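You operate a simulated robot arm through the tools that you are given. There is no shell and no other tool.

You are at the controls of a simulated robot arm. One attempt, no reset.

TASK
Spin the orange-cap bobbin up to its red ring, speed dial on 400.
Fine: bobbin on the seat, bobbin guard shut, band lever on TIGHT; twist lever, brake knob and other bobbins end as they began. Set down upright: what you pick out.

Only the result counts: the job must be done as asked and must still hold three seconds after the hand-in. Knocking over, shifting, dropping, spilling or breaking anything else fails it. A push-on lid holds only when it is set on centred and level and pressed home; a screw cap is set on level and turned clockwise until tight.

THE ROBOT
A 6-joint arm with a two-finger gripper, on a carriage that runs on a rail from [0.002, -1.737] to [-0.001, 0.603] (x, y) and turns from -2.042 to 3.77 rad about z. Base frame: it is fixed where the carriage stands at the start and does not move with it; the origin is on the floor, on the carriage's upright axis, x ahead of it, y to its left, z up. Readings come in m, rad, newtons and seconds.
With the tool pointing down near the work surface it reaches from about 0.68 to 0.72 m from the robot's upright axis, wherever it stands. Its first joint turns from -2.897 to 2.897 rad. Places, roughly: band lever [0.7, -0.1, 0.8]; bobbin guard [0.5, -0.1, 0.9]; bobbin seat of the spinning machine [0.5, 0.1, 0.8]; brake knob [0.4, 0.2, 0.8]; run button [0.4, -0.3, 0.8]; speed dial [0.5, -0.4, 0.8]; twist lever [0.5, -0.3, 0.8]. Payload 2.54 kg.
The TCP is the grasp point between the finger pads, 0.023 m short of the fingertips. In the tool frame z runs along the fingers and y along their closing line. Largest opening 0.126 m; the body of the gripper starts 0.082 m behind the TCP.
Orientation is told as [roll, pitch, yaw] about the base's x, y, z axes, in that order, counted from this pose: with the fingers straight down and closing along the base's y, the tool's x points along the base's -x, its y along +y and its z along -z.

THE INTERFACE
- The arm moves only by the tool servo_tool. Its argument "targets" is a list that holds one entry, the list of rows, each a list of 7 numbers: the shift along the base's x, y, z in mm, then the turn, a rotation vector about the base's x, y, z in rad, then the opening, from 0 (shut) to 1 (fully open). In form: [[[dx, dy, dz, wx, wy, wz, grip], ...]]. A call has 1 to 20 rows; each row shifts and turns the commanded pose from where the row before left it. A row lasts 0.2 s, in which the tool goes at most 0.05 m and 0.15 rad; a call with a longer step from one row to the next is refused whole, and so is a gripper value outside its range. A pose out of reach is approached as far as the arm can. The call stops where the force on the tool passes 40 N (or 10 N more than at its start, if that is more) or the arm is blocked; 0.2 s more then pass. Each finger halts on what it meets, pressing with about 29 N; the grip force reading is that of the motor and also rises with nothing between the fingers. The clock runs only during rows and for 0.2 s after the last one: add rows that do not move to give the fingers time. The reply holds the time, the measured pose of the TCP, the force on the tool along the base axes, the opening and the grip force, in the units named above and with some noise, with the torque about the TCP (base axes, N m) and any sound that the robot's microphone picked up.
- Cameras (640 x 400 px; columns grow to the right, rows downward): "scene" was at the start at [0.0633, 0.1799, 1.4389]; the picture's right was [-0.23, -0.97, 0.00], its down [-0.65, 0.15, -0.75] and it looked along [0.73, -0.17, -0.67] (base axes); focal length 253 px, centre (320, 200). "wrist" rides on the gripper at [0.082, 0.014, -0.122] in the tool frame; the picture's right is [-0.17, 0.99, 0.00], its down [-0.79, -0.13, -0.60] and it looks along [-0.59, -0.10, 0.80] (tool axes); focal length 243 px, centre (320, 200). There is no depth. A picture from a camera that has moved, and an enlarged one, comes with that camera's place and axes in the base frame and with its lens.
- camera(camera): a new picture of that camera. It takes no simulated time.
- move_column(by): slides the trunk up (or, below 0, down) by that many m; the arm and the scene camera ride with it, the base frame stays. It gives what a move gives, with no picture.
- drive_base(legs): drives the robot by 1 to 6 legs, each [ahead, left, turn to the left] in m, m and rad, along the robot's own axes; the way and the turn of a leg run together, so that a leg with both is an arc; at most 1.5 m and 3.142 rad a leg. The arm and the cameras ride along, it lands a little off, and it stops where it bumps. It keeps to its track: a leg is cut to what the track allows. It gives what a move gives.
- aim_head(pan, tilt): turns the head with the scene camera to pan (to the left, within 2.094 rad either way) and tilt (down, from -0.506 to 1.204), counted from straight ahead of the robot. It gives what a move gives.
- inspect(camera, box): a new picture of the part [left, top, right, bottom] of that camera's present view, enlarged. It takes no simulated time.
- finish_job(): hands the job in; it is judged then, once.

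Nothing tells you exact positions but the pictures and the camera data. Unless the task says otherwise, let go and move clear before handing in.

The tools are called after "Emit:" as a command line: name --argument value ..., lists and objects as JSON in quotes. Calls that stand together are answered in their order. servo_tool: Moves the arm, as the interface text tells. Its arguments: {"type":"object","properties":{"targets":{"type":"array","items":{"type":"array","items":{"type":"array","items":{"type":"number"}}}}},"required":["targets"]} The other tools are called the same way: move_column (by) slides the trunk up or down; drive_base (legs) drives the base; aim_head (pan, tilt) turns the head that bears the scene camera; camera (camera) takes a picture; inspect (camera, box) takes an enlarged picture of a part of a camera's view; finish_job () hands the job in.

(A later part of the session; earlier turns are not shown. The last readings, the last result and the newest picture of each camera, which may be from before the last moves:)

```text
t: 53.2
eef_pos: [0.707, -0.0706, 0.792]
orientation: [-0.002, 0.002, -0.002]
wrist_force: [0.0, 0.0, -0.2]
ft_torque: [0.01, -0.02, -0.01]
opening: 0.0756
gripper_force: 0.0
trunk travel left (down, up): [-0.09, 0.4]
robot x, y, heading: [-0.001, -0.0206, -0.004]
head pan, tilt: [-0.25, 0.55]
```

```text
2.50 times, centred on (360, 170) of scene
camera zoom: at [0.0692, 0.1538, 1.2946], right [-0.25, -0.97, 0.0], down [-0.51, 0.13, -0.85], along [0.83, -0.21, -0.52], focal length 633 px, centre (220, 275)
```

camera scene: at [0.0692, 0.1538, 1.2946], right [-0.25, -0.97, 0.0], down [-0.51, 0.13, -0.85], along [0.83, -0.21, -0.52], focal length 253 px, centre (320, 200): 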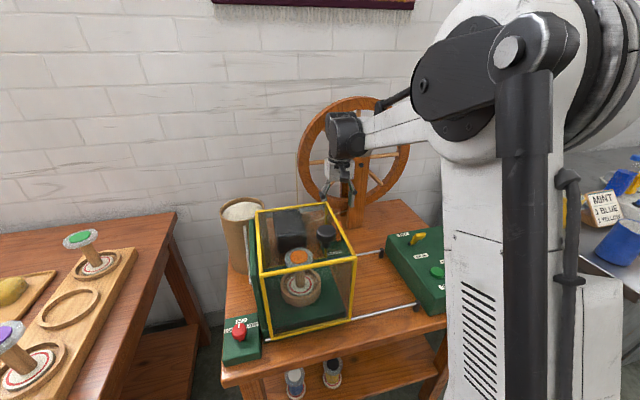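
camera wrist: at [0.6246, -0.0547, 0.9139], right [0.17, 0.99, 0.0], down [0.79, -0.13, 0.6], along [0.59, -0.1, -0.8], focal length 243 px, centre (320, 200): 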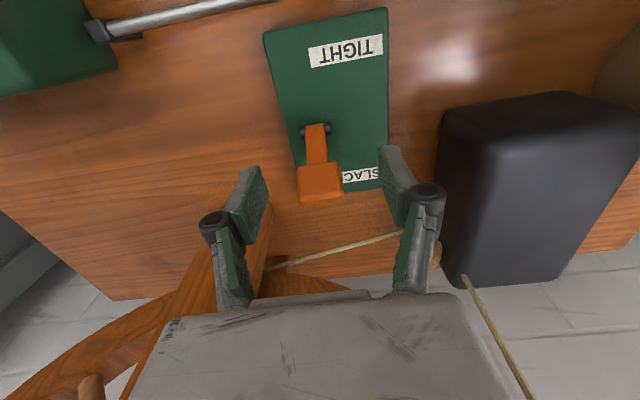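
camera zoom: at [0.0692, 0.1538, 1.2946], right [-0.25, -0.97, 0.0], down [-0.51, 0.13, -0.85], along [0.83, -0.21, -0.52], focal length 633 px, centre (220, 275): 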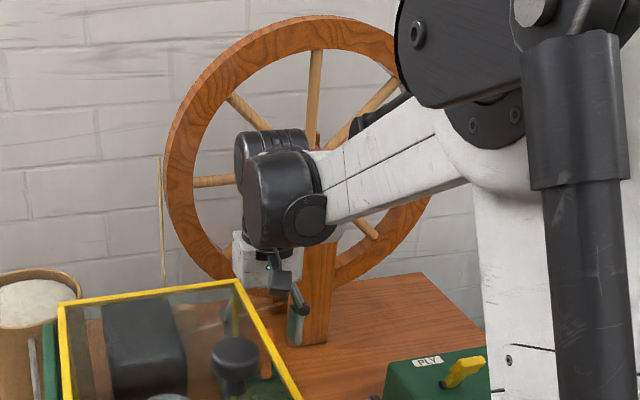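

The handle is right between the pads. I'll close on it gently.

Emit:
servo_tool --targets '[[[0, 0, -2, 0, 0, 0, 0.5], [0, 0, 0, 0, 0, 0, 0.3], [0, 0, 0, 0, 0, 0, 0.15], [0, 0, 0, 0, 0, 0, 0.15], [0, 0, 0, 0, 0, 0, 0.15]]]'

Emit:
camera --camera "wrist"

```text
t: 54.4
eef_pos: [0.7068, -0.0719, 0.7901]
orientation: [-0.002, 0.002, -0.002]
wrist_force: [-1.7, -13.0, -3.2]
ft_torque: [-0.34, 0.1, -0.03]
opening: 0.0325
gripper_force: 45.0
trunk travel left (down, up): [-0.09, 0.4]
robot x, y, heading: [0.0011, -0.0182, -0.001]
head pan, tilt: [-0.25, 0.55]
```

```text
taken
camera wrist: at [0.6246, -0.0561, 0.9113], right [0.17, 0.99, 0.0], down [0.79, -0.13, 0.6], along [0.59, -0.1, -0.8], focal length 243 px, centre (320, 200)
```

wrist: 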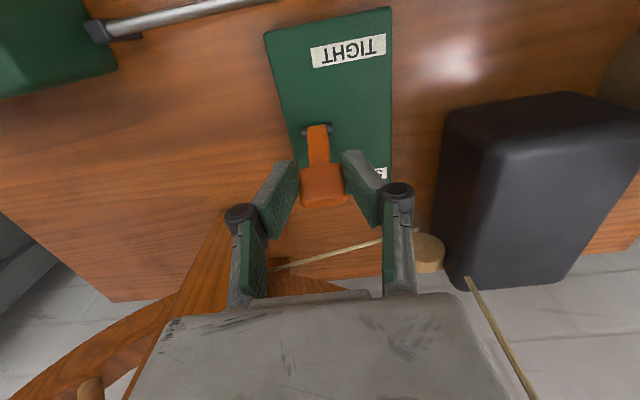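

Gripped (32.5 mm). Now I swing it toward TIGHT (toward −x) along its arc in small steps.

Emit:
servo_tool --targets '[[[-3, -1, 0.3, 0, 0, 0, 0.15], [-4, 0, 0.3, 0, 0, 0, 0.15], [-4, 0, 0, 0, 0, 0, 0.15], [-4, 0, -0.3, 0, 0, 0, 0.15], [0, 0, 0, 0, 0, 0, 0.15]]]'

Emit:
camera --camera "wrist"

```text
t: 55.6
eef_pos: [0.6933, -0.0709, 0.7901]
orientation: [0.0, 0.002, -0.003]
wrist_force: [25.3, -13.2, 11.3]
ft_torque: [-0.27, -1.59, -0.03]
opening: 0.0325
gripper_force: 45.1
trunk travel left (down, up): [-0.09, 0.4]
robot x, y, heading: [-0.0015, -0.0213, -0.004]
head pan, tilt: [-0.25, 0.55]
```

```text
taken
camera wrist: at [0.6112, -0.0563, 0.9111], right [0.17, 0.99, 0.0], down [0.79, -0.13, 0.6], along [0.59, -0.1, -0.8], focal length 243 px, centre (320, 200)
```

wrist: 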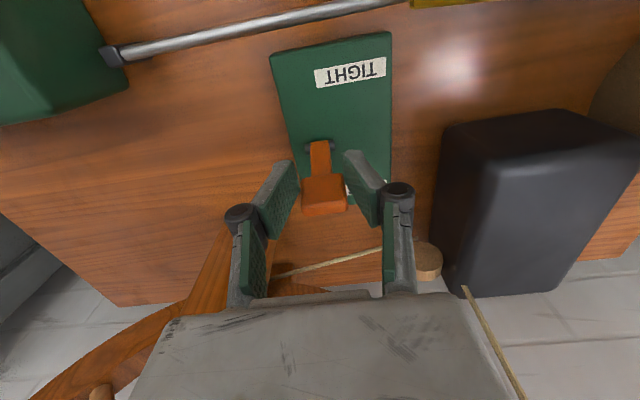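

The force line passes exactly through the lever's pivot, so the firm grip is just resisting the lever's own rotation. I'll turn the tool along with the lever about the y axis while moving.

Emit:
servo_tool --targets '[[[0, -0.5, 0, 0, -0.06, 0, 0.15], [-1, 0, 0, 0, -0.06, 0, 0.15], [-3, 0, 0, 0, -0.06, 0, 0.15], [0, 0, 0, 0, 0, 0, 0.15]]]'

Emit:
camera --camera "wrist"

```text
t: 56.6
eef_pos: [0.6895, -0.0717, 0.7901]
orientation: [0.0, -0.176, -0.001]
wrist_force: [-21.4, -2.7, -18.8]
ft_torque: [-0.08, 1.47, 0.0]
opening: 0.0327
gripper_force: 45.1
trunk travel left (down, up): [-0.09, 0.4]
robot x, y, heading: [-0.0007, -0.0227, 0.001]
head pan, tilt: [-0.25, 0.55]
```

```text
taken
camera wrist: at [0.586, -0.0565, 0.8942], right [0.16, 0.99, 0.03], down [0.67, -0.13, 0.73], along [0.72, -0.1, -0.69], focal length 243 px, centre (320, 200)
```

wrist: 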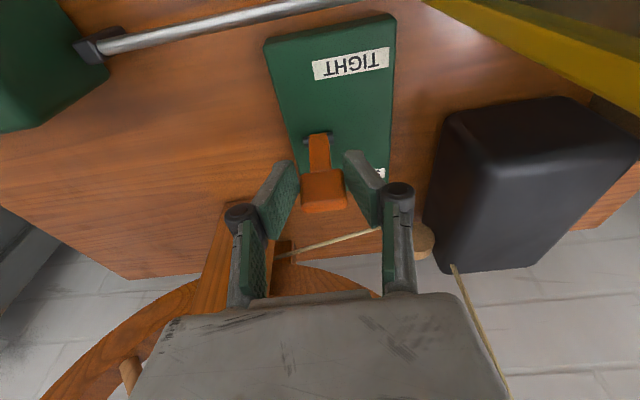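

Emit:
servo_tool --targets '[[[-3, 0, 0.5, 0, 0, 0, 0.15], [-3, 0, 0.5, 0, -0.03, 0, 0.15], [-4, 0, -0.2, 0, -0.05, 0, 0.15], [-4, 0, -0.5, 0, -0.05, 0, 0.15], [0, 0, 0, 0, 0, 0, 0.15]]]'

Emit:
camera --camera "wrist"

```text
t: 57.8
eef_pos: [0.6766, -0.0701, 0.7897]
orientation: [-0.001, -0.309, -0.001]
wrist_force: [20.2, -1.7, -16.3]
ft_torque: [-0.06, -0.96, 0.0]
opening: 0.0327
gripper_force: 44.8
trunk travel left (down, up): [-0.09, 0.4]
robot x, y, heading: [-0.0011, -0.0249, -0.002]
head pan, tilt: [-0.25, 0.55]
```

```text
taken
camera wrist: at [0.5617, -0.0563, 0.8805], right [0.16, 0.99, 0.05], down [0.57, -0.13, 0.81], along [0.8, -0.1, -0.59], focal length 243 px, centre (320, 200)
```

wrist: 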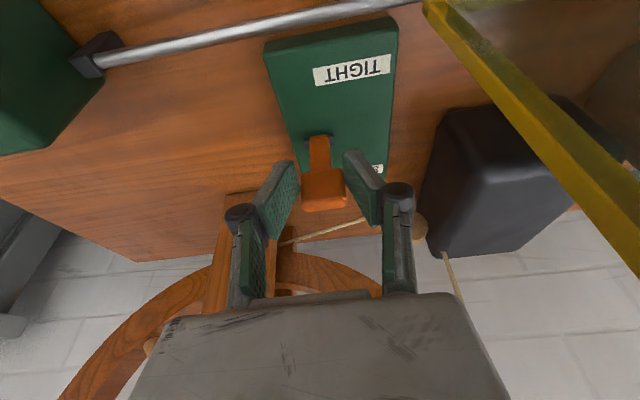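

The lever is following the tool and is now just past upright. Rather than tilting further near the guard, I'll release, come upright, and push the lever the rest of the way from behind with closed fingers.

Emit:
servo_tool --targets '[[[1.5, 0, -1, 0, -0.01, 0, 0.3], [0, 0, 0, 0, 0, 0, 0.5], [0, 0, 0, 0, 0, 0, 0.6], [0, 0, 0, 0, 0, 0, 0.6], [0, 0, 15, 0, 0, 0, 0.6], [0, 0, 25, 0, 0, 0, 0.6], [0, 0, 25, 0, 0, 0, 0.6], [6, 0, 10, 0, 0.1, 0, 0.6], [8, 0, 0, 0, 0.11, 0, 0.6], [8, 0, 0, 0, 0.11, 0, 0.6], [0, 0, 0, 0, 0, 0, 0.6]]]'

Emit:
camera --camera "wrist"

Emit:
camera --camera "scene"

```text
t: 60.2
eef_pos: [0.6988, -0.0709, 0.8655]
orientation: [0.0, 0.004, -0.003]
wrist_force: [-0.1, -0.6, -1.6]
ft_torque: [0.0, 0.0, -0.01]
opening: 0.0757
gripper_force: 0.0
trunk travel left (down, up): [-0.09, 0.4]
robot x, y, heading: [-0.0019, -0.0214, -0.0]
head pan, tilt: [-0.25, 0.55]
```

```text
taken
camera wrist: at [0.6167, -0.0564, 0.9856], right [0.17, 0.99, 0.0], down [0.79, -0.13, 0.6], along [0.59, -0.1, -0.8], focal length 243 px, centre (320, 200)
```

wrist: 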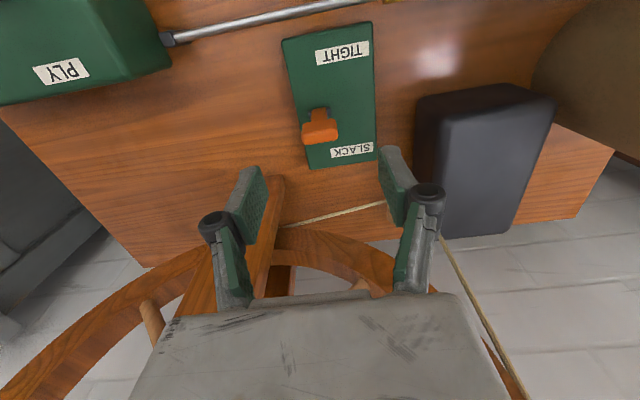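

```text
taken
camera scene: at [0.0692, 0.1538, 1.2945], right [-0.25, -0.97, 0.0], down [-0.51, 0.13, -0.85], along [0.83, -0.21, -0.52], focal length 253 px, centre (320, 200)
```

scene: 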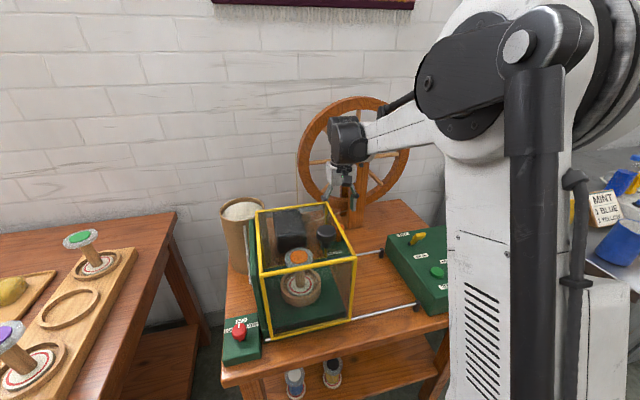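

The lever stays put, handle now at x≈0.689. I'll close the fingers, tilt slightly away from the wheel, and go down behind the handle.

Emit:
servo_tool --targets '[[[10, 1, 0, 0, -0.05, 0, 0.4], [10, 1, 0, 0, -0.05, 0, 0.2], [10, 0, 0, 0, -0.05, 0, 0], [0, 0, 0, 0, -0.05, 0, 0], [0, 0, 0, 0, 0, 0, 0], [0, 0, -25, 0, 0, 0, 0], [0, 0, -25, 0, 0, 0, 0], [0, 0, -15, 0, 0, 0, 0], [0, 0, -10, 0, 0, 0, 0], [0, 0, 0, 0, 0, 0, 0]]]'

Emit:
camera --camera "wrist"

Emit:
inspect --camera "scene" --box '[280, 90, 420, 260]'

```text
t: 62.4
eef_pos: [0.729, -0.0695, 0.7883]
orientation: [-0.001, -0.201, -0.002]
wrist_force: [-0.6, 0.8, 0.0]
ft_torque: [-0.01, 0.04, -0.03]
opening: 0.0
gripper_force: 28.7
trunk travel left (down, up): [-0.09, 0.4]
robot x, y, heading: [-0.0017, -0.028, -0.005]
head pan, tilt: [-0.25, 0.55]
```

```text
taken
camera wrist: at [0.6238, -0.0546, 0.8916], right [0.16, 0.99, 0.03], down [0.66, -0.13, 0.74], along [0.74, -0.1, -0.67], focal length 243 px, centre (320, 200)
```

wrist: 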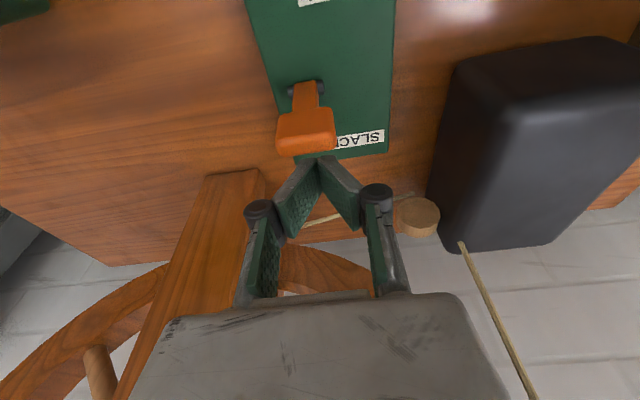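

```text
2.35 times, centred on (350, 175) of scene
camera zoom: at [0.0691, 0.1538, 1.2946], right [-0.25, -0.97, 0.0], down [-0.51, 0.13, -0.85], along [0.83, -0.21, -0.52], focal length 596 px, centre (249, 259)
```

zoom: 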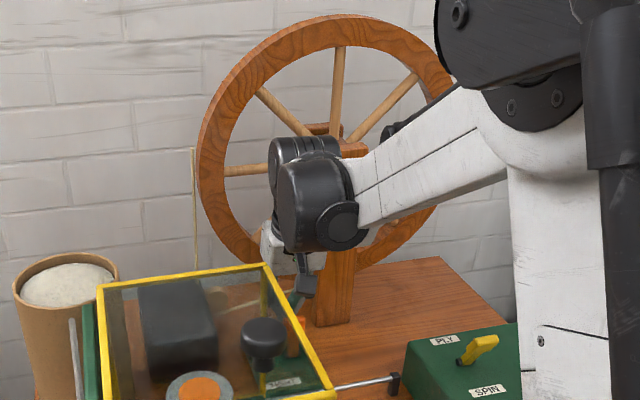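

The closed fingers are behind the handle. Now pushing it toward TIGHT in small steps.

Emit:
servo_tool --targets '[[[-6, 0, 0, 0, 0, 0, 0], [-5, 0, 0, 0, 0, 0, 0], [-5, 0, 0, 0, 0, 0, 0], [-5, 0, 0, 0, 0, 0, 0], [-4, 0, 0, 0, 0, 0, 0], [-4, 0, 0, 0, 0, 0, 0], [0, 0, 0, 0, 0, 0, 0]]]'

Emit:
camera --camera "wrist"

```text
t: 64.0
eef_pos: [0.7006, -0.069, 0.7877]
orientation: [0.001, -0.198, 0.0]
wrist_force: [-0.1, -0.1, 0.0]
ft_torque: [-0.03, -0.02, -0.02]
opening: 0.0001
gripper_force: 28.0
trunk travel left (down, up): [-0.09, 0.4]
robot x, y, heading: [0.0003, -0.0229, -0.001]
head pan, tilt: [-0.25, 0.55]
```

```text
taken
camera wrist: at [0.595, -0.0542, 0.8911], right [0.16, 0.99, 0.03], down [0.66, -0.13, 0.74], along [0.74, -0.1, -0.67], focal length 243 px, centre (320, 200)
```

wrist: 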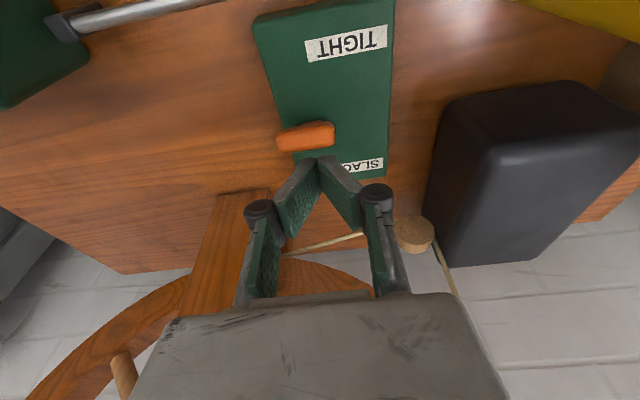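

Emit:
servo_tool --targets '[[[-4, 0, 0, 0, 0, 0, 0], [-4, 0, 0, 0, 0, 0, 0], [-4, 0, 0, 0, 0, 0, 0], [-4, 0, -1, 0, 0, 0, 0], [0, 0, 0, 0, 0, 0, 0]]]'

Emit:
camera --camera "wrist"

```text
t: 65.0
eef_pos: [0.6883, -0.0686, 0.7894]
orientation: [0.0, -0.207, -0.002]
wrist_force: [14.6, -0.9, 4.1]
ft_torque: [-0.01, -0.28, -0.01]
opening: 0.0062
gripper_force: 28.1
trunk travel left (down, up): [-0.09, 0.4]
robot x, y, heading: [0.0016, -0.023, -0.002]
head pan, tilt: [-0.25, 0.55]
stopped in row 5: the force on the tool passed its limit at 46 N (the readings are from after the stop); the commanded pose is now the measured one
```

```text
taken
camera wrist: at [0.583, -0.0541, 0.8916], right [0.16, 0.99, 0.03], down [0.65, -0.13, 0.75], along [0.74, -0.1, -0.66], focal length 243 px, centre (320, 200)
```

wrist: 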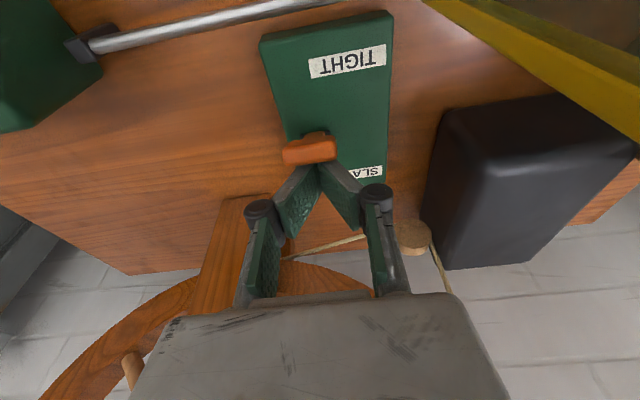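

The lever met a firm stop. I'll back off behind it, rise, and check that it rests on TIGHT.

Emit:
servo_tool --targets '[[[6, 0, 0, 0, 0, 0, 0], [8, 0, 10, 0, 0, 0, 0], [0, 0, 25, 0, 0.05, 0, 0], [0, 0, 30, 0, 0.05, 0, 0], [-5, 0, 30, 0, 0.05, 0, 0], [-10, 0, 30, 0, 0.05, 0, 0], [-10, 0, 30, 0, 0, 0, 0], [-10, 0, 30, 0, 0, 0, 0], [0, 0, 0, 0, 0, 0, 0]]]'

Emit:
camera --camera "wrist"

Emit:
inspect --camera "wrist" --box '[240, 0, 440, 180]'

Emit:
inspect --camera "scene" --box '[280, 180, 400, 270]'

```text
t: 67.0
eef_pos: [0.6657, -0.0682, 0.9747]
orientation: [0.0, -0.005, -0.002]
wrist_force: [0.3, -1.0, 0.0]
ft_torque: [0.02, -0.01, 0.02]
opening: 0.0001
gripper_force: 28.3
trunk travel left (down, up): [-0.09, 0.4]
robot x, y, heading: [-0.005, -0.0245, -0.0]
head pan, tilt: [-0.25, 0.55]
```

```text
taken
camera wrist: at [0.5827, -0.054, 1.0952], right [0.17, 0.99, 0.0], down [0.79, -0.13, 0.6], along [0.59, -0.1, -0.8], focal length 243 px, centre (320, 200)
```

wrist: 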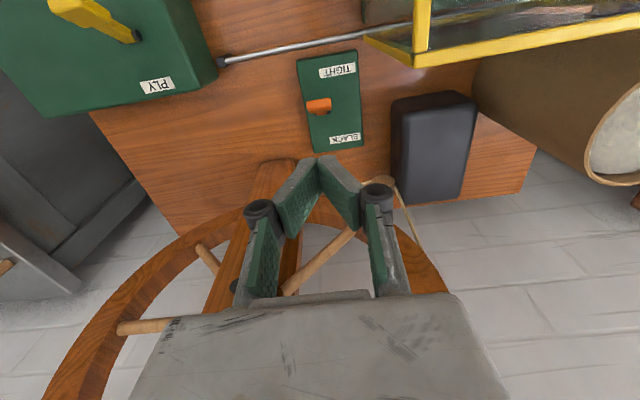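

```text
2.22 times, centred on (340, 90) of wrist
camera zoom: at [0.5827, -0.054, 1.0952], right [0.17, 0.99, 0.0], down [0.79, -0.13, 0.6], along [0.59, -0.1, -0.8], focal length 539 px, centre (276, 444)
```

zoom: 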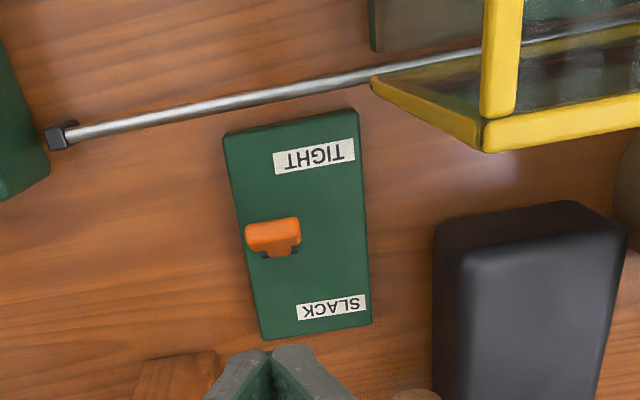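

```text
4.44 times, centred on (340, 225) of scene
camera zoom: at [0.069, 0.1538, 1.2946], right [-0.25, -0.97, 0.0], down [-0.51, 0.13, -0.85], along [0.83, -0.21, -0.52], focal length 1125 px, centre (231, 89)
```

zoom: 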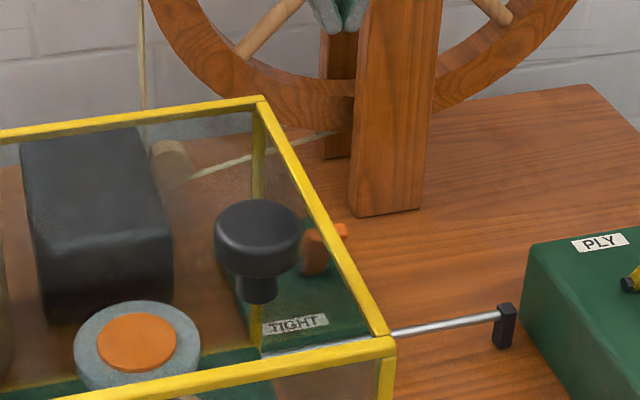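

The band lever rests leaned over to TIGHT at its stop. Next is the speed dial: I'll carry the hand over to above it and look.

Emit:
servo_tool --targets '[[[-28, -37, 5, 0, 0, 0, 0], [-28, -37, 0, 0, 0, 0, 0.3], [-28, -37, 0, 0, 0, 0, 0.6], [-28, -37, 0, 0, 0, 0, 0.6], [-28, -37, 0, 0, 0, 0, 0.6], [-28, -37, 0, 0, 0, 0, 0.6], [-28, -37, 0, 0, 0, 0, 0.6], [-28, -37, 0, 0, 0, 0, 0.6], [0, 0, 0, 0, 0, 0, 0.6]]]'

Emit:
camera --camera "wrist"

Emit:
camera --camera "scene"

```text
t: 69.0
eef_pos: [0.4393, -0.3639, 0.979]
orientation: [0.001, -0.005, -0.002]
wrist_force: [-0.2, 0.3, 0.1]
ft_torque: [-0.01, -0.03, 0.0]
opening: 0.0752
gripper_force: 0.1
trunk travel left (down, up): [-0.09, 0.4]
robot x, y, heading: [0.0021, -0.021, 0.0]
head pan, tilt: [-0.25, 0.55]
```

```text
taken
camera wrist: at [0.3561, -0.3502, 1.0995], right [0.17, 0.99, 0.0], down [0.79, -0.13, 0.6], along [0.59, -0.1, -0.8], focal length 243 px, centre (320, 200)
```

wrist: 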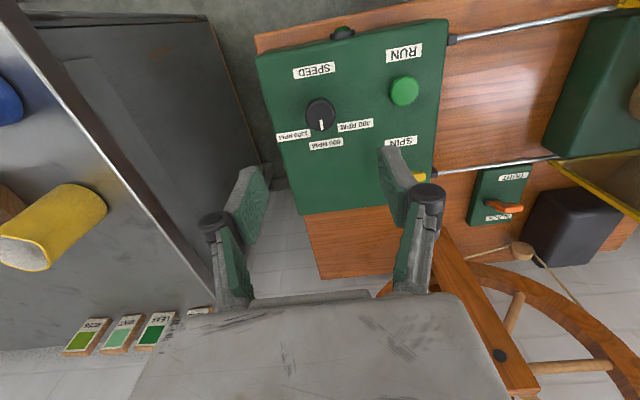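

```text
taken
camera scene: at [0.0691, 0.1537, 1.2946], right [-0.25, -0.97, 0.0], down [-0.51, 0.13, -0.85], along [0.83, -0.21, -0.52], focal length 253 px, centre (320, 200)
```

scene: 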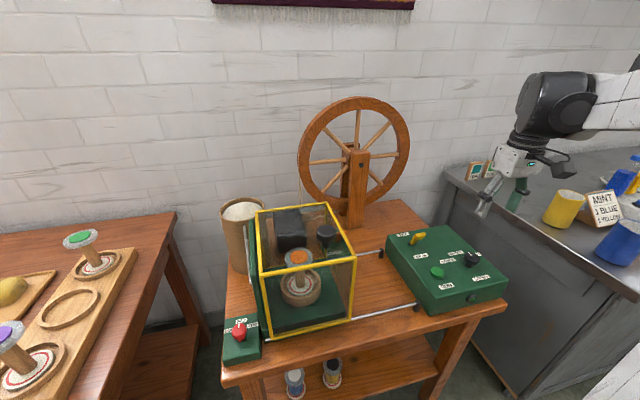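

Emit:
inspect --camera "wrist" --box '[260, 40, 440, 180]'

Emit:
inspect --camera "scene" --box '[380, 220, 520, 320]'

```text
2.86 times, centred on (350, 110) of wrist
camera zoom: at [0.3561, -0.3502, 1.0995], right [0.17, 0.99, 0.0], down [0.79, -0.13, 0.6], along [0.59, -0.1, -0.8], focal length 693 px, centre (234, 457)
```

zoom: 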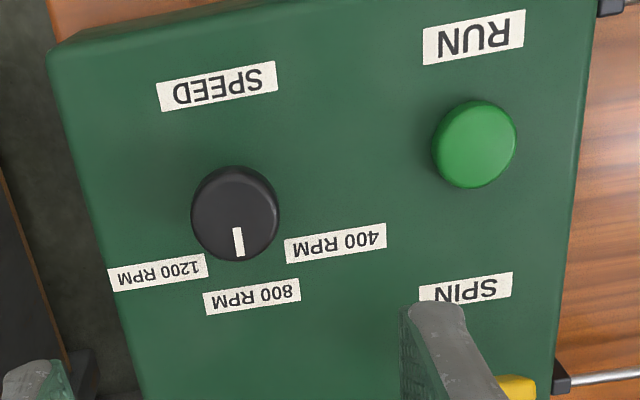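

```text
4.00 times, centred on (450, 270) of scene
camera zoom: at [0.0691, 0.1537, 1.2946], right [-0.25, -0.97, 0.0], down [-0.51, 0.13, -0.85], along [0.83, -0.21, -0.52], focal length 1012 px, centre (-200, -80)
```

zoom: 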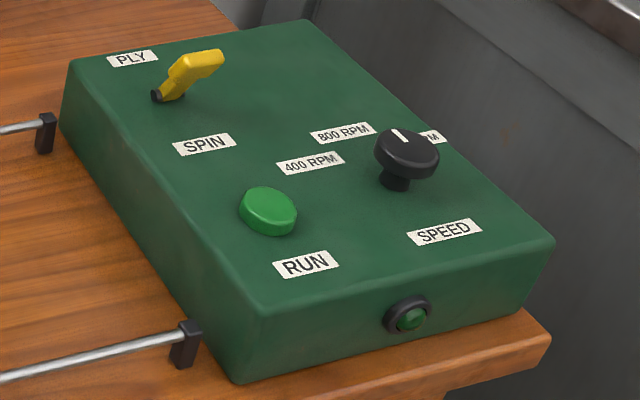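

The dial centre is at about (0.443, -0.365), top z ≈ 0.82, about 35 mm wide, pointing at 800 (straight ahead); the 400 label lies about 50° counter-clockwise. I'll descend over it.

Emit:
servo_tool --targets '[[[4, -1, -30, 0, 0, 0, 0.6], [0, 0, -30, 0, 0, 0, 0.6], [0, 0, -30, 0, 0, 0, 0.6], [0, 0, -30, 0, 0, 0, 0.6], [0, 0, -25, 0, 0, 0, 0.6], [0, 0, -15, 0, 0, 0, 0.6], [0, 0, 0, 0, 0, 0, 0.6]]]'

Emit:
camera --camera "wrist"

Emit:
inspect --camera "scene" --box '[380, 180, 540, 320]'

```text
t: 70.6
eef_pos: [0.4465, -0.3653, 0.8207]
orientation: [0.0, -0.004, -0.001]
wrist_force: [0.3, 0.2, 0.0]
ft_torque: [0.0, 0.01, 0.02]
opening: 0.0754
gripper_force: 0.0
trunk travel left (down, up): [-0.09, 0.4]
robot x, y, heading: [0.0, -0.026, -0.0]
head pan, tilt: [-0.25, 0.55]
```

```text
taken
camera wrist: at [0.3633, -0.3506, 0.9418], right [0.17, 0.99, 0.0], down [0.79, -0.13, 0.6], along [0.59, -0.1, -0.8], focal length 243 px, centre (320, 200)
```

wrist: 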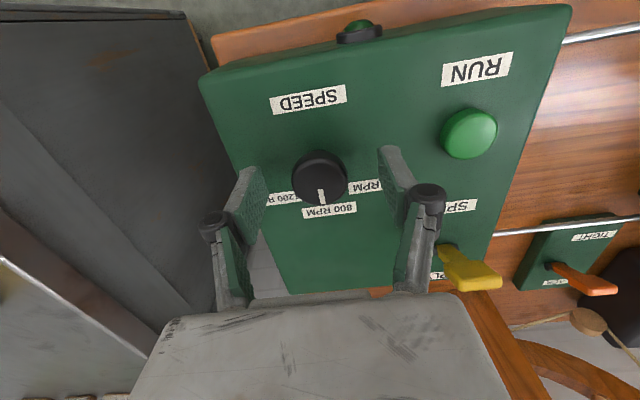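

```text
2.86 times, centred on (460, 250) of scene
camera zoom: at [0.0691, 0.1538, 1.2946], right [-0.25, -0.97, 0.0], down [-0.51, 0.13, -0.85], along [0.83, -0.21, -0.52], focal length 723 px, centre (-80, 57)
```

zoom: 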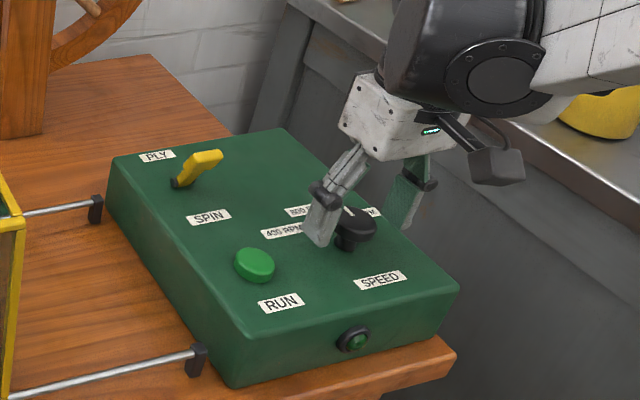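

Emit:
servo_tool --targets '[[[-5, 0.5, -5, 0, 0, 0, 0.6], [0, 0, -5, 0, 0, 0, 0.6], [0, 0, 0, 0, 0, 0, 0.6]]]'

Emit:
inspect --camera "wrist" --box '[220, 110, 420, 260]'

Emit:
inspect --camera "scene" --box '[420, 220, 500, 280]'

```text
t: 71.4
eef_pos: [0.4414, -0.3654, 0.8107]
orientation: [0.0, -0.006, -0.001]
wrist_force: [0.5, -0.2, -0.1]
ft_torque: [0.02, 0.0, 0.0]
opening: 0.0755
gripper_force: 0.0
trunk travel left (down, up): [-0.09, 0.4]
robot x, y, heading: [0.0014, -0.0198, -0.003]
head pan, tilt: [-0.25, 0.55]
```

```text
2.67 times, centred on (320, 185) of wrist
camera zoom: at [0.3581, -0.3505, 0.9316], right [0.17, 0.99, 0.0], down [0.79, -0.13, 0.6], along [0.59, -0.1, -0.8], focal length 647 px, centre (320, 240)
```

zoom: 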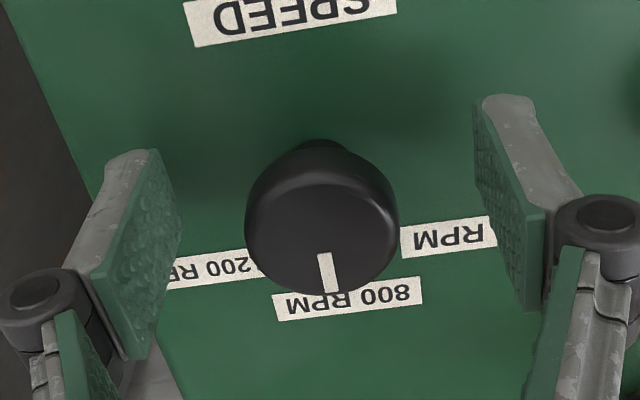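

```text
6.67 times, centred on (460, 250) of scene
camera zoom: at [0.0691, 0.1538, 1.2946], right [-0.25, -0.97, 0.0], down [-0.51, 0.13, -0.85], along [0.83, -0.21, -0.52], focal length 1687 px, centre (-613, -133)
```

zoom: 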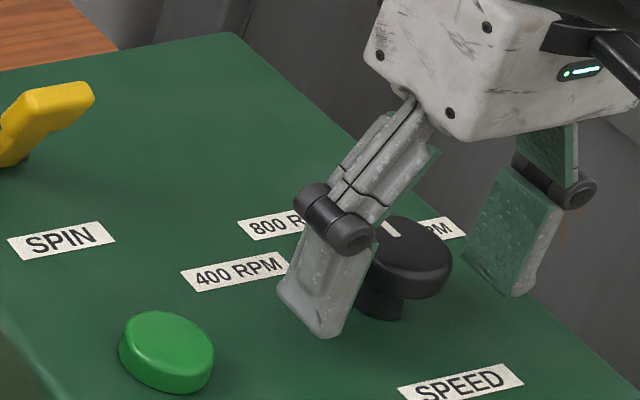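

Well centred over the dial, which points exactly at 800. I'll close on it.

Emit:
servo_tool --targets '[[[0, 0, 0, 0, 0, 0, 0.4], [0, 0, 0, 0, 0, 0, 0.2], [0, 0, 0, 0, 0, 0, 0.15], [0, 0, 0, 0, 0, 0, 0.15], [0, 0, 0, 0, 0, 0, 0.15]]]'

Emit:
inspect --camera "wrist" --box '[220, 110, 420, 260]'

```text
t: 72.6
eef_pos: [0.441, -0.3653, 0.8112]
orientation: [0.0, -0.005, -0.002]
wrist_force: [2.6, -14.2, 2.1]
ft_torque: [-0.27, -0.04, -0.11]
opening: 0.0353
gripper_force: 45.1
trunk travel left (down, up): [-0.09, 0.4]
robot x, y, heading: [0.0012, -0.0221, -0.004]
head pan, tilt: [-0.25, 0.55]
```

```text
2.67 times, centred on (320, 185) of wrist
camera zoom: at [0.3581, -0.3514, 0.9315], right [0.17, 0.99, 0.0], down [0.79, -0.13, 0.6], along [0.59, -0.1, -0.8], focal length 647 px, centre (320, 240)
```

zoom: 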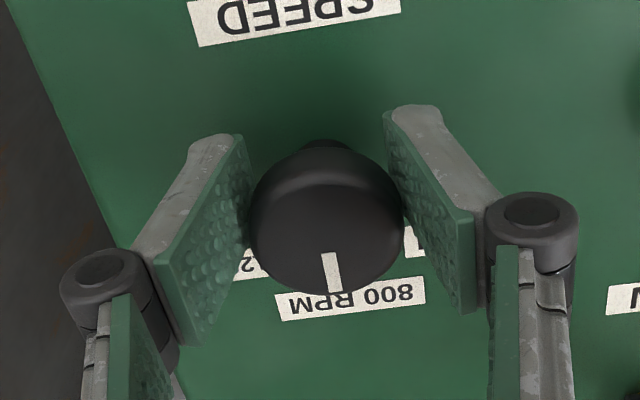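

Emit:
servo_tool --targets '[[[-0.5, -1.2, 0, 0, 0, 0, 0.15], [0, 0, 0, 0, 0, 0.1, 0.15], [0, 0, 0, 0, 0, 0.12, 0.15], [0, 0, 0, 0, 0, 0.12, 0.15], [0, 0, 0, 0, 0, 0, 0.15]]]'

Emit:
inspect --camera "wrist" --box '[220, 110, 420, 260]'

Emit:
inspect --camera "scene" --box '[400, 190, 520, 290]'

```text
t: 73.6
eef_pos: [0.4409, -0.3699, 0.8114]
orientation: [-0.005, -0.004, 0.289]
wrist_force: [1.6, -4.4, -3.5]
ft_torque: [-0.07, -0.14, -0.06]
opening: 0.0349
gripper_force: 45.0
trunk travel left (down, up): [-0.09, 0.4]
robot x, y, heading: [-0.0002, -0.0232, -0.005]
head pan, tilt: [-0.25, 0.55]
stopped in row 4: the force on the tool passed its limit at 43 N (the readings are from after the stop); the commanded pose is now the measured one
```

```text
2.67 times, centred on (320, 185) of wrist
camera zoom: at [0.3576, -0.378, 0.9313], right [-0.12, 0.99, 0.0], down [0.79, 0.1, 0.6], along [0.6, 0.07, -0.8], focal length 647 px, centre (320, 240)
```

zoom: 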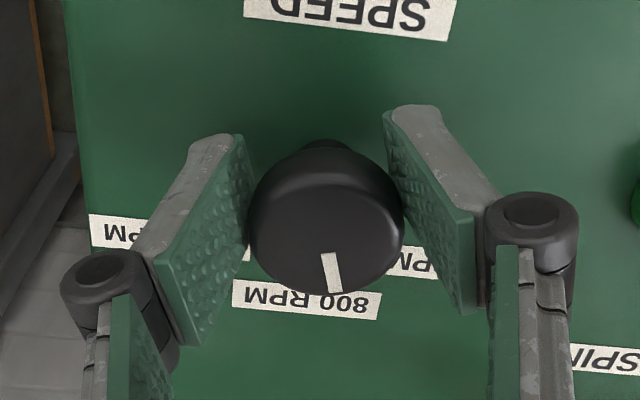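

```text
4.00 times, centred on (460, 240) of scene
camera zoom: at [0.0694, 0.153, 1.2944], right [-0.25, -0.97, 0.0], down [-0.51, 0.13, -0.85], along [0.83, -0.21, -0.52], focal length 1012 px, centre (-240, 40)
```

zoom: 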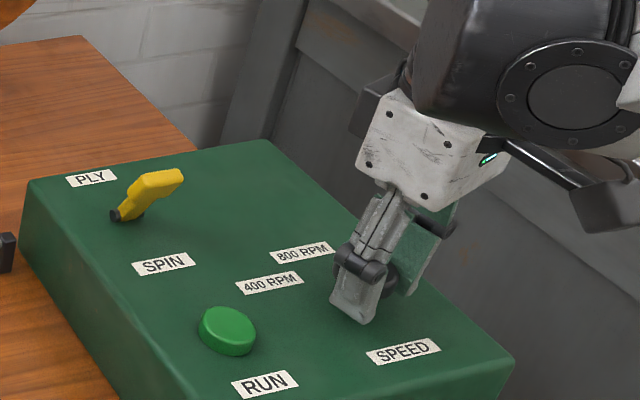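

The dial turns with the gripper (about 0.29 rad so far). I'll continue in smaller turns.

Emit:
servo_tool --targets '[[[0, 0, 0, 0, 0, 0.08, 0.15], [0, 0, 0, 0, 0, 0.08, 0.15], [0, 0, 0, 0, 0, 0.08, 0.15], [0, 0, 0, 0, 0, 0, 0.15]]]'

Emit:
inspect --camera "wrist" --box '[220, 110, 420, 260]'

```text
t: 74.7
eef_pos: [0.4429, -0.3708, 0.8098]
orientation: [-0.007, -0.006, 0.53]
wrist_force: [2.8, -5.2, -9.7]
ft_torque: [-0.05, -0.21, -0.07]
opening: 0.0351
gripper_force: 45.4
trunk travel left (down, up): [-0.09, 0.4]
robot x, y, heading: [0.0025, -0.0232, -0.003]
head pan, tilt: [-0.25, 0.55]
stopped in row 4: the force on the tool passed its limit at 41 N (the readings are from after the stop); the commanded pose is now the measured one
```

```text
2.67 times, centred on (320, 185) of wrist
camera zoom: at [0.3631, -0.3993, 0.9311], right [-0.35, 0.93, -0.01], down [0.74, 0.29, 0.6], along [0.57, 0.21, -0.8], focal length 647 px, centre (320, 240)
```

zoom: 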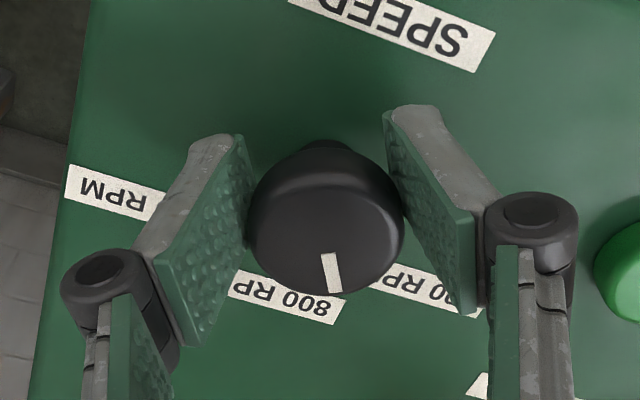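

Emit:
servo_tool --targets '[[[0, 0, 0, 0, 0, 0.07, 0.15], [0, 0, 0, 0, 0, 0.07, 0.15], [0, 0, 0, 0, 0, 0.07, 0.15], [0, 0, 0, 0, 0, 0, 0.15]]]'

Emit:
inspect --camera "wrist" --box '[220, 110, 420, 260]'

```text
t: 75.7
eef_pos: [0.4431, -0.3722, 0.8105]
orientation: [-0.007, -0.005, 0.741]
wrist_force: [22.0, -32.6, -3.8]
ft_torque: [-0.69, -0.16, -0.39]
opening: 0.0348
gripper_force: 45.3
trunk travel left (down, up): [-0.09, 0.4]
robot x, y, heading: [0.0014, -0.0282, 0.002]
head pan, tilt: [-0.25, 0.55]
```

```text
2.67 times, centred on (320, 185) of wrist
camera zoom: at [0.372, -0.4166, 0.9311], right [-0.54, 0.84, -0.01], down [0.67, 0.44, 0.6], along [0.51, 0.32, -0.8], focal length 647 px, centre (320, 240)
```

zoom: 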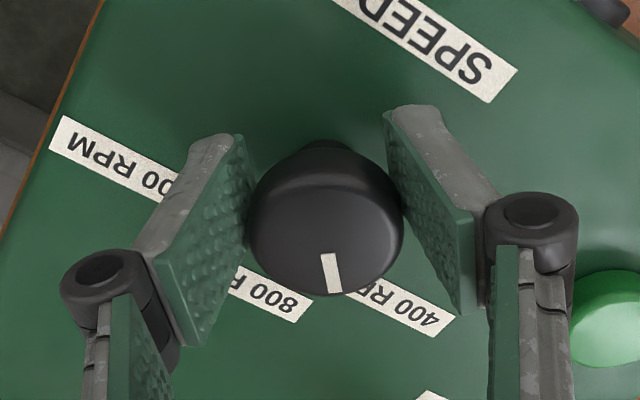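

The sideways force shows the knob is a few mm off the grip centre; I'll shift to relieve it and finish the turn to about 0.88 rad.

Emit:
servo_tool --targets '[[[1.2, -1.3, 0, 0, 0, 0, 0.15], [1.2, -1.3, 0, 0, 0, 0, 0.15], [0, 0, 0, 0, 0, 0.07, 0.15], [0, 0, 0, 0, 0, 0.07, 0.15], [0, 0, 0, 0, 0, 0, 0.15]]]'

Emit:
inspect --camera "wrist" --box '[220, 110, 420, 260]'

```text
t: 76.9
eef_pos: [0.4448, -0.3731, 0.8099]
orientation: [-0.005, -0.007, 0.88]
wrist_force: [0.0, -20.2, 0.1]
ft_torque: [-0.35, 0.25, -0.07]
opening: 0.0349
gripper_force: 45.1
trunk travel left (down, up): [-0.09, 0.4]
robot x, y, heading: [-0.0005, -0.0243, -0.006]
head pan, tilt: [-0.25, 0.55]
```

```text
2.67 times, centred on (320, 185) of wrist
camera zoom: at [0.3801, -0.4272, 0.931], right [-0.65, 0.76, 0.0], down [0.6, 0.52, 0.6], along [0.46, 0.39, -0.8], focal length 647 px, centre (320, 240)
```

zoom: 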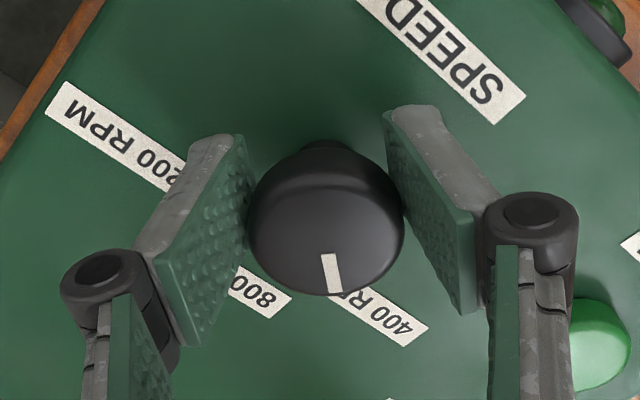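

At 0.88 rad now. I'll release, rise, and check where the pointer sits relative to the 400 label.

Emit:
servo_tool --targets '[[[0, 0, 0, 0, 0, 0, 0.4], [0, 0, 0, 0, 0, 0, 0.6], [0, 0, 0, 0, 0, 0, 0.7], [0, 0, 20, 0, 0, 0, 0.7], [0, 0, 30, 0, 0, -0.1, 0.7], [0, 0, 30, 0, 0, -0.14, 0.7], [0, 0, 30, 0, 0, -0.14, 0.7], [0, 0, 0, 0, 0, -0.14, 0.7], [0, 0, 0, 0, 0, -0.14, 0.7], [0, 0, 0, 0, 0, -0.14, 0.7], [0, 0, 0, 0, 0, -0.08, 0.7], [0, 0, 0, 0, 0, 0, 0.7]]]'

Emit:
camera --camera "wrist"

Emit:
inspect --camera "wrist" --box '[240, 60, 440, 210]'

Emit:
inspect --camera "scene" --box '[400, 220, 520, 310]'

```text
t: 79.5
eef_pos: [0.444, -0.3726, 0.9209]
orientation: [-0.007, -0.005, -0.001]
wrist_force: [0.3, 0.3, 0.5]
ft_torque: [0.0, 0.0, -0.01]
opening: 0.0882
gripper_force: 0.0
trunk travel left (down, up): [-0.09, 0.4]
robot x, y, heading: [-0.0016, -0.0255, -0.0]
head pan, tilt: [-0.25, 0.55]
```

```text
taken
camera wrist: at [0.361, -0.3572, 1.0413], right [0.17, 0.99, -0.01], down [0.79, -0.13, 0.6], along [0.59, -0.11, -0.8], focal length 243 px, centre (320, 200)
```

wrist: 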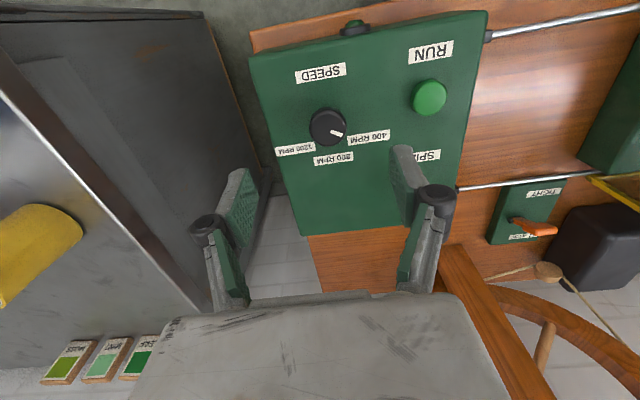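

```text
2.67 times, centred on (340, 135) of wrist
camera zoom: at [0.361, -0.3572, 1.0413], right [0.17, 0.99, -0.01], down [0.79, -0.13, 0.6], along [0.59, -0.11, -0.8], focal length 647 px, centre (267, 373)
```

zoom: 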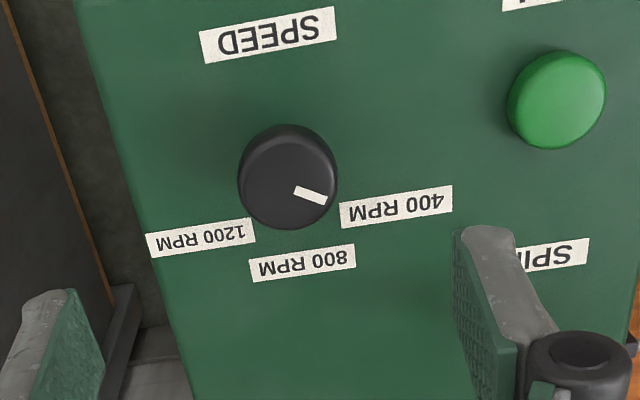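

```text
4.44 times, centred on (460, 265) of scene
camera zoom: at [0.0693, 0.1531, 1.2946], right [-0.25, -0.97, 0.0], down [-0.51, 0.13, -0.85], along [0.83, -0.21, -0.52], focal length 1125 px, centre (-302, -89)
```

zoom: 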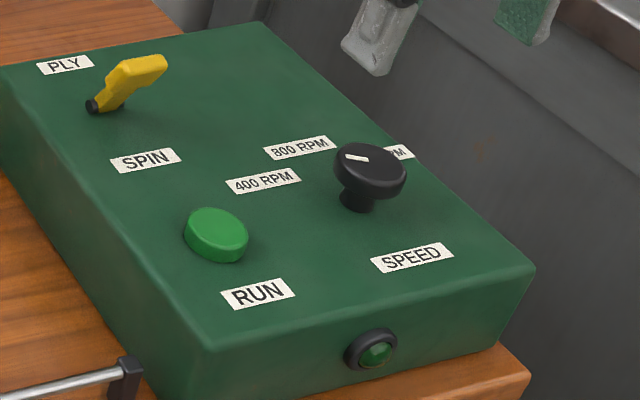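

The pointer is on 400 within a degree or two. Before running, I'll check that I can see the bobbin's red ring through the guard from the scene camera.

Emit:
inspect --camera "scene" --box '[250, 230, 360, 330]'

Emit:
inspect --camera "scene" --box '[280, 245, 325, 310]'

```text
4.00 times, centred on (305, 280) of scene
camera zoom: at [0.0693, 0.1531, 1.2946], right [-0.25, -0.97, 0.0], down [-0.51, 0.13, -0.85], along [0.83, -0.21, -0.52], focal length 1012 px, centre (380, -120)
```

zoom: 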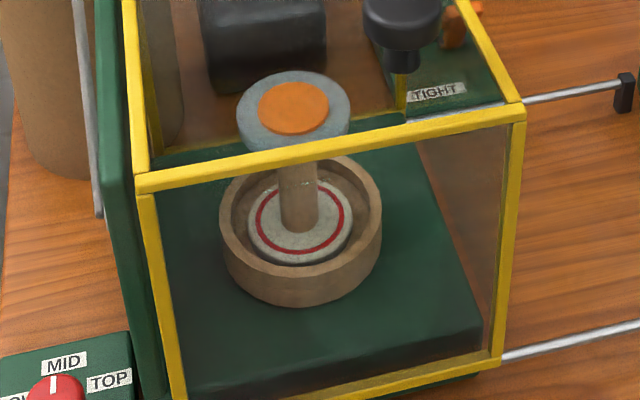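

```text
6.15 times, centred on (302, 278) of scene
camera zoom: at [0.0693, 0.1531, 1.2946], right [-0.25, -0.97, 0.0], down [-0.51, 0.13, -0.85], along [0.83, -0.21, -0.52], focal length 1558 px, centre (428, -277)
```

zoom: 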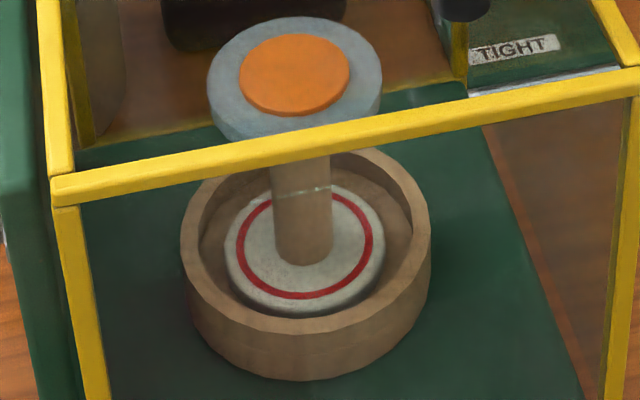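

I have a clear view of the red ring. The run button is at about (0.443, -0.260), top z ≈ 0.787. I'll close the fingers and hover over it.

Emit:
servo_tool --targets '[[[0, 28, 0, 0, 0, 0, 0.3], [0, 28, 0, 0, 0, 0, 0], [0, 28, 0, 0, 0, 0, 0], [-1, 28, 0, 0, 0, 0, 0], [0, 0, -25, 0, 0, 0, 0], [0, 0, -25, 0, 0, 0, 0], [0, 0, -25, 0, 0, 0, 0], [0, 0, -15, 0, 0, 0, 0], [0, 0, 0, 0, 0, 0, 0]]]'

Emit:
camera --camera "wrist"

Emit:
camera --camera "scene"

Emit:
inspect --camera "scene" --box '[390, 210, 510, 310]'

```text
t: 81.5
eef_pos: [0.4433, -0.2602, 0.8315]
orientation: [-0.009, -0.007, -0.001]
wrist_force: [0.1, 0.8, 0.5]
ft_torque: [0.0, 0.0, 0.02]
opening: 0.0001
gripper_force: 28.3
trunk travel left (down, up): [-0.09, 0.4]
robot x, y, heading: [-0.002, -0.0231, -0.002]
head pan, tilt: [-0.25, 0.55]
```

```text
taken
camera wrist: at [0.3599, -0.2457, 0.9522], right [0.17, 0.99, -0.01], down [0.79, -0.13, 0.6], along [0.59, -0.1, -0.8], focal length 243 px, centre (320, 200)
```

wrist: 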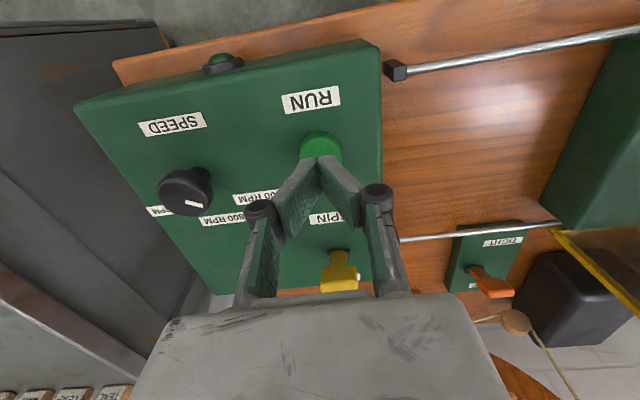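

```text
taken
camera scene: at [0.0693, 0.1531, 1.2946], right [-0.25, -0.97, 0.0], down [-0.51, 0.13, -0.85], along [0.83, -0.21, -0.52], focal length 253 px, centre (320, 200)
```

scene: 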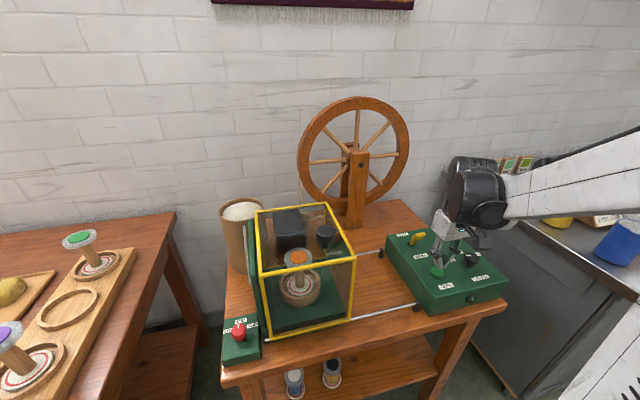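

```text
4.00 times, centred on (450, 260) of scene
camera zoom: at [0.0693, 0.1531, 1.2946], right [-0.25, -0.97, 0.0], down [-0.51, 0.13, -0.85], along [0.83, -0.21, -0.52], focal length 1012 px, centre (-200, -40)
```

zoom: 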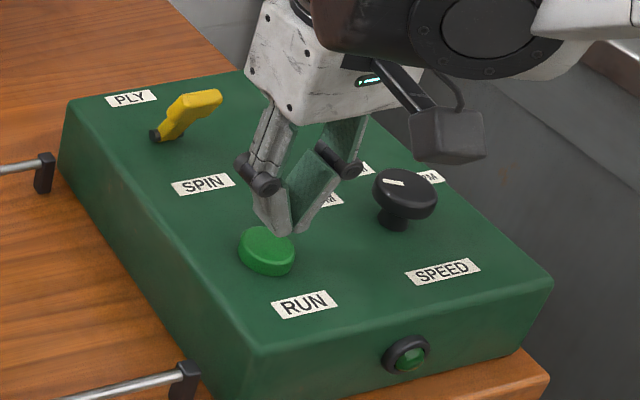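

Hovering just above the button. I'll press it now and read the force and any sound.

Emit:
servo_tool --targets '[[[-1, 1, -10, 0, 0, 0, 0], [0, 0, -9, 0, 0, 0, 0], [0, 0, -3, 0, 0, 0, 0], [0, 0, -3, 0, 0, 0, 0]]]'

Emit:
inspect --camera "scene" --box '[390, 210, 510, 310]'

Emit:
inspect --camera "scene" --box '[280, 245, 325, 310]'

```text
t: 82.5
eef_pos: [0.4418, -0.2587, 0.8059]
orientation: [-0.007, -0.007, -0.001]
wrist_force: [-1.5, 1.8, 1.7]
ft_torque: [0.01, 0.01, -0.03]
opening: 0.0058
gripper_force: 28.5
trunk travel left (down, up): [-0.09, 0.4]
robot x, y, heading: [0.0015, -0.0238, 0.003]
head pan, tilt: [-0.25, 0.55]
heard: click
```

```text
4.00 times, centred on (450, 260) of scene
camera zoom: at [0.0692, 0.1532, 1.2946], right [-0.25, -0.97, 0.0], down [-0.51, 0.13, -0.85], along [0.83, -0.21, -0.52], focal length 1012 px, centre (-200, -40)
```

zoom: 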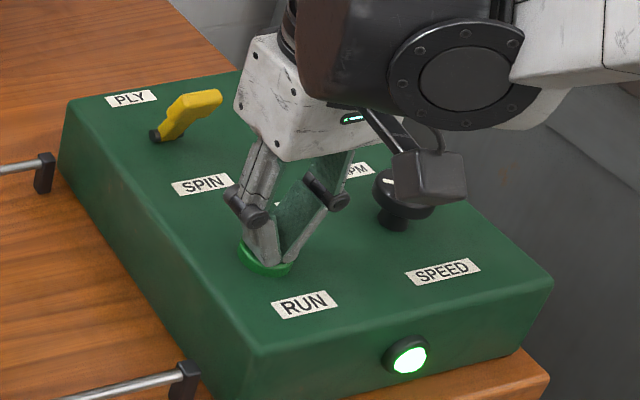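

```text
6.15 times, centred on (302, 278) of scene
camera zoom: at [0.0692, 0.1532, 1.2946], right [-0.25, -0.97, 0.0], down [-0.51, 0.13, -0.85], along [0.83, -0.21, -0.52], focal length 1558 px, centre (428, -277)
```

zoom: 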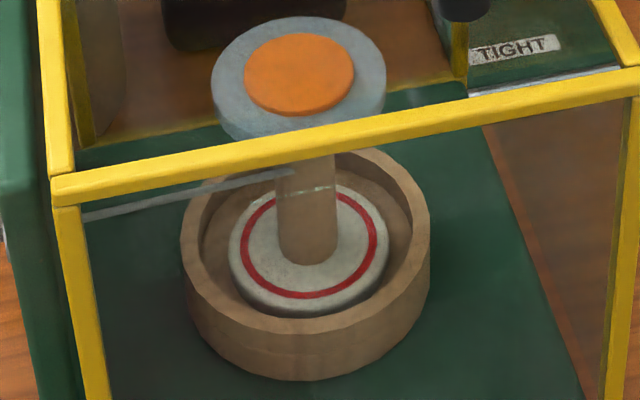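

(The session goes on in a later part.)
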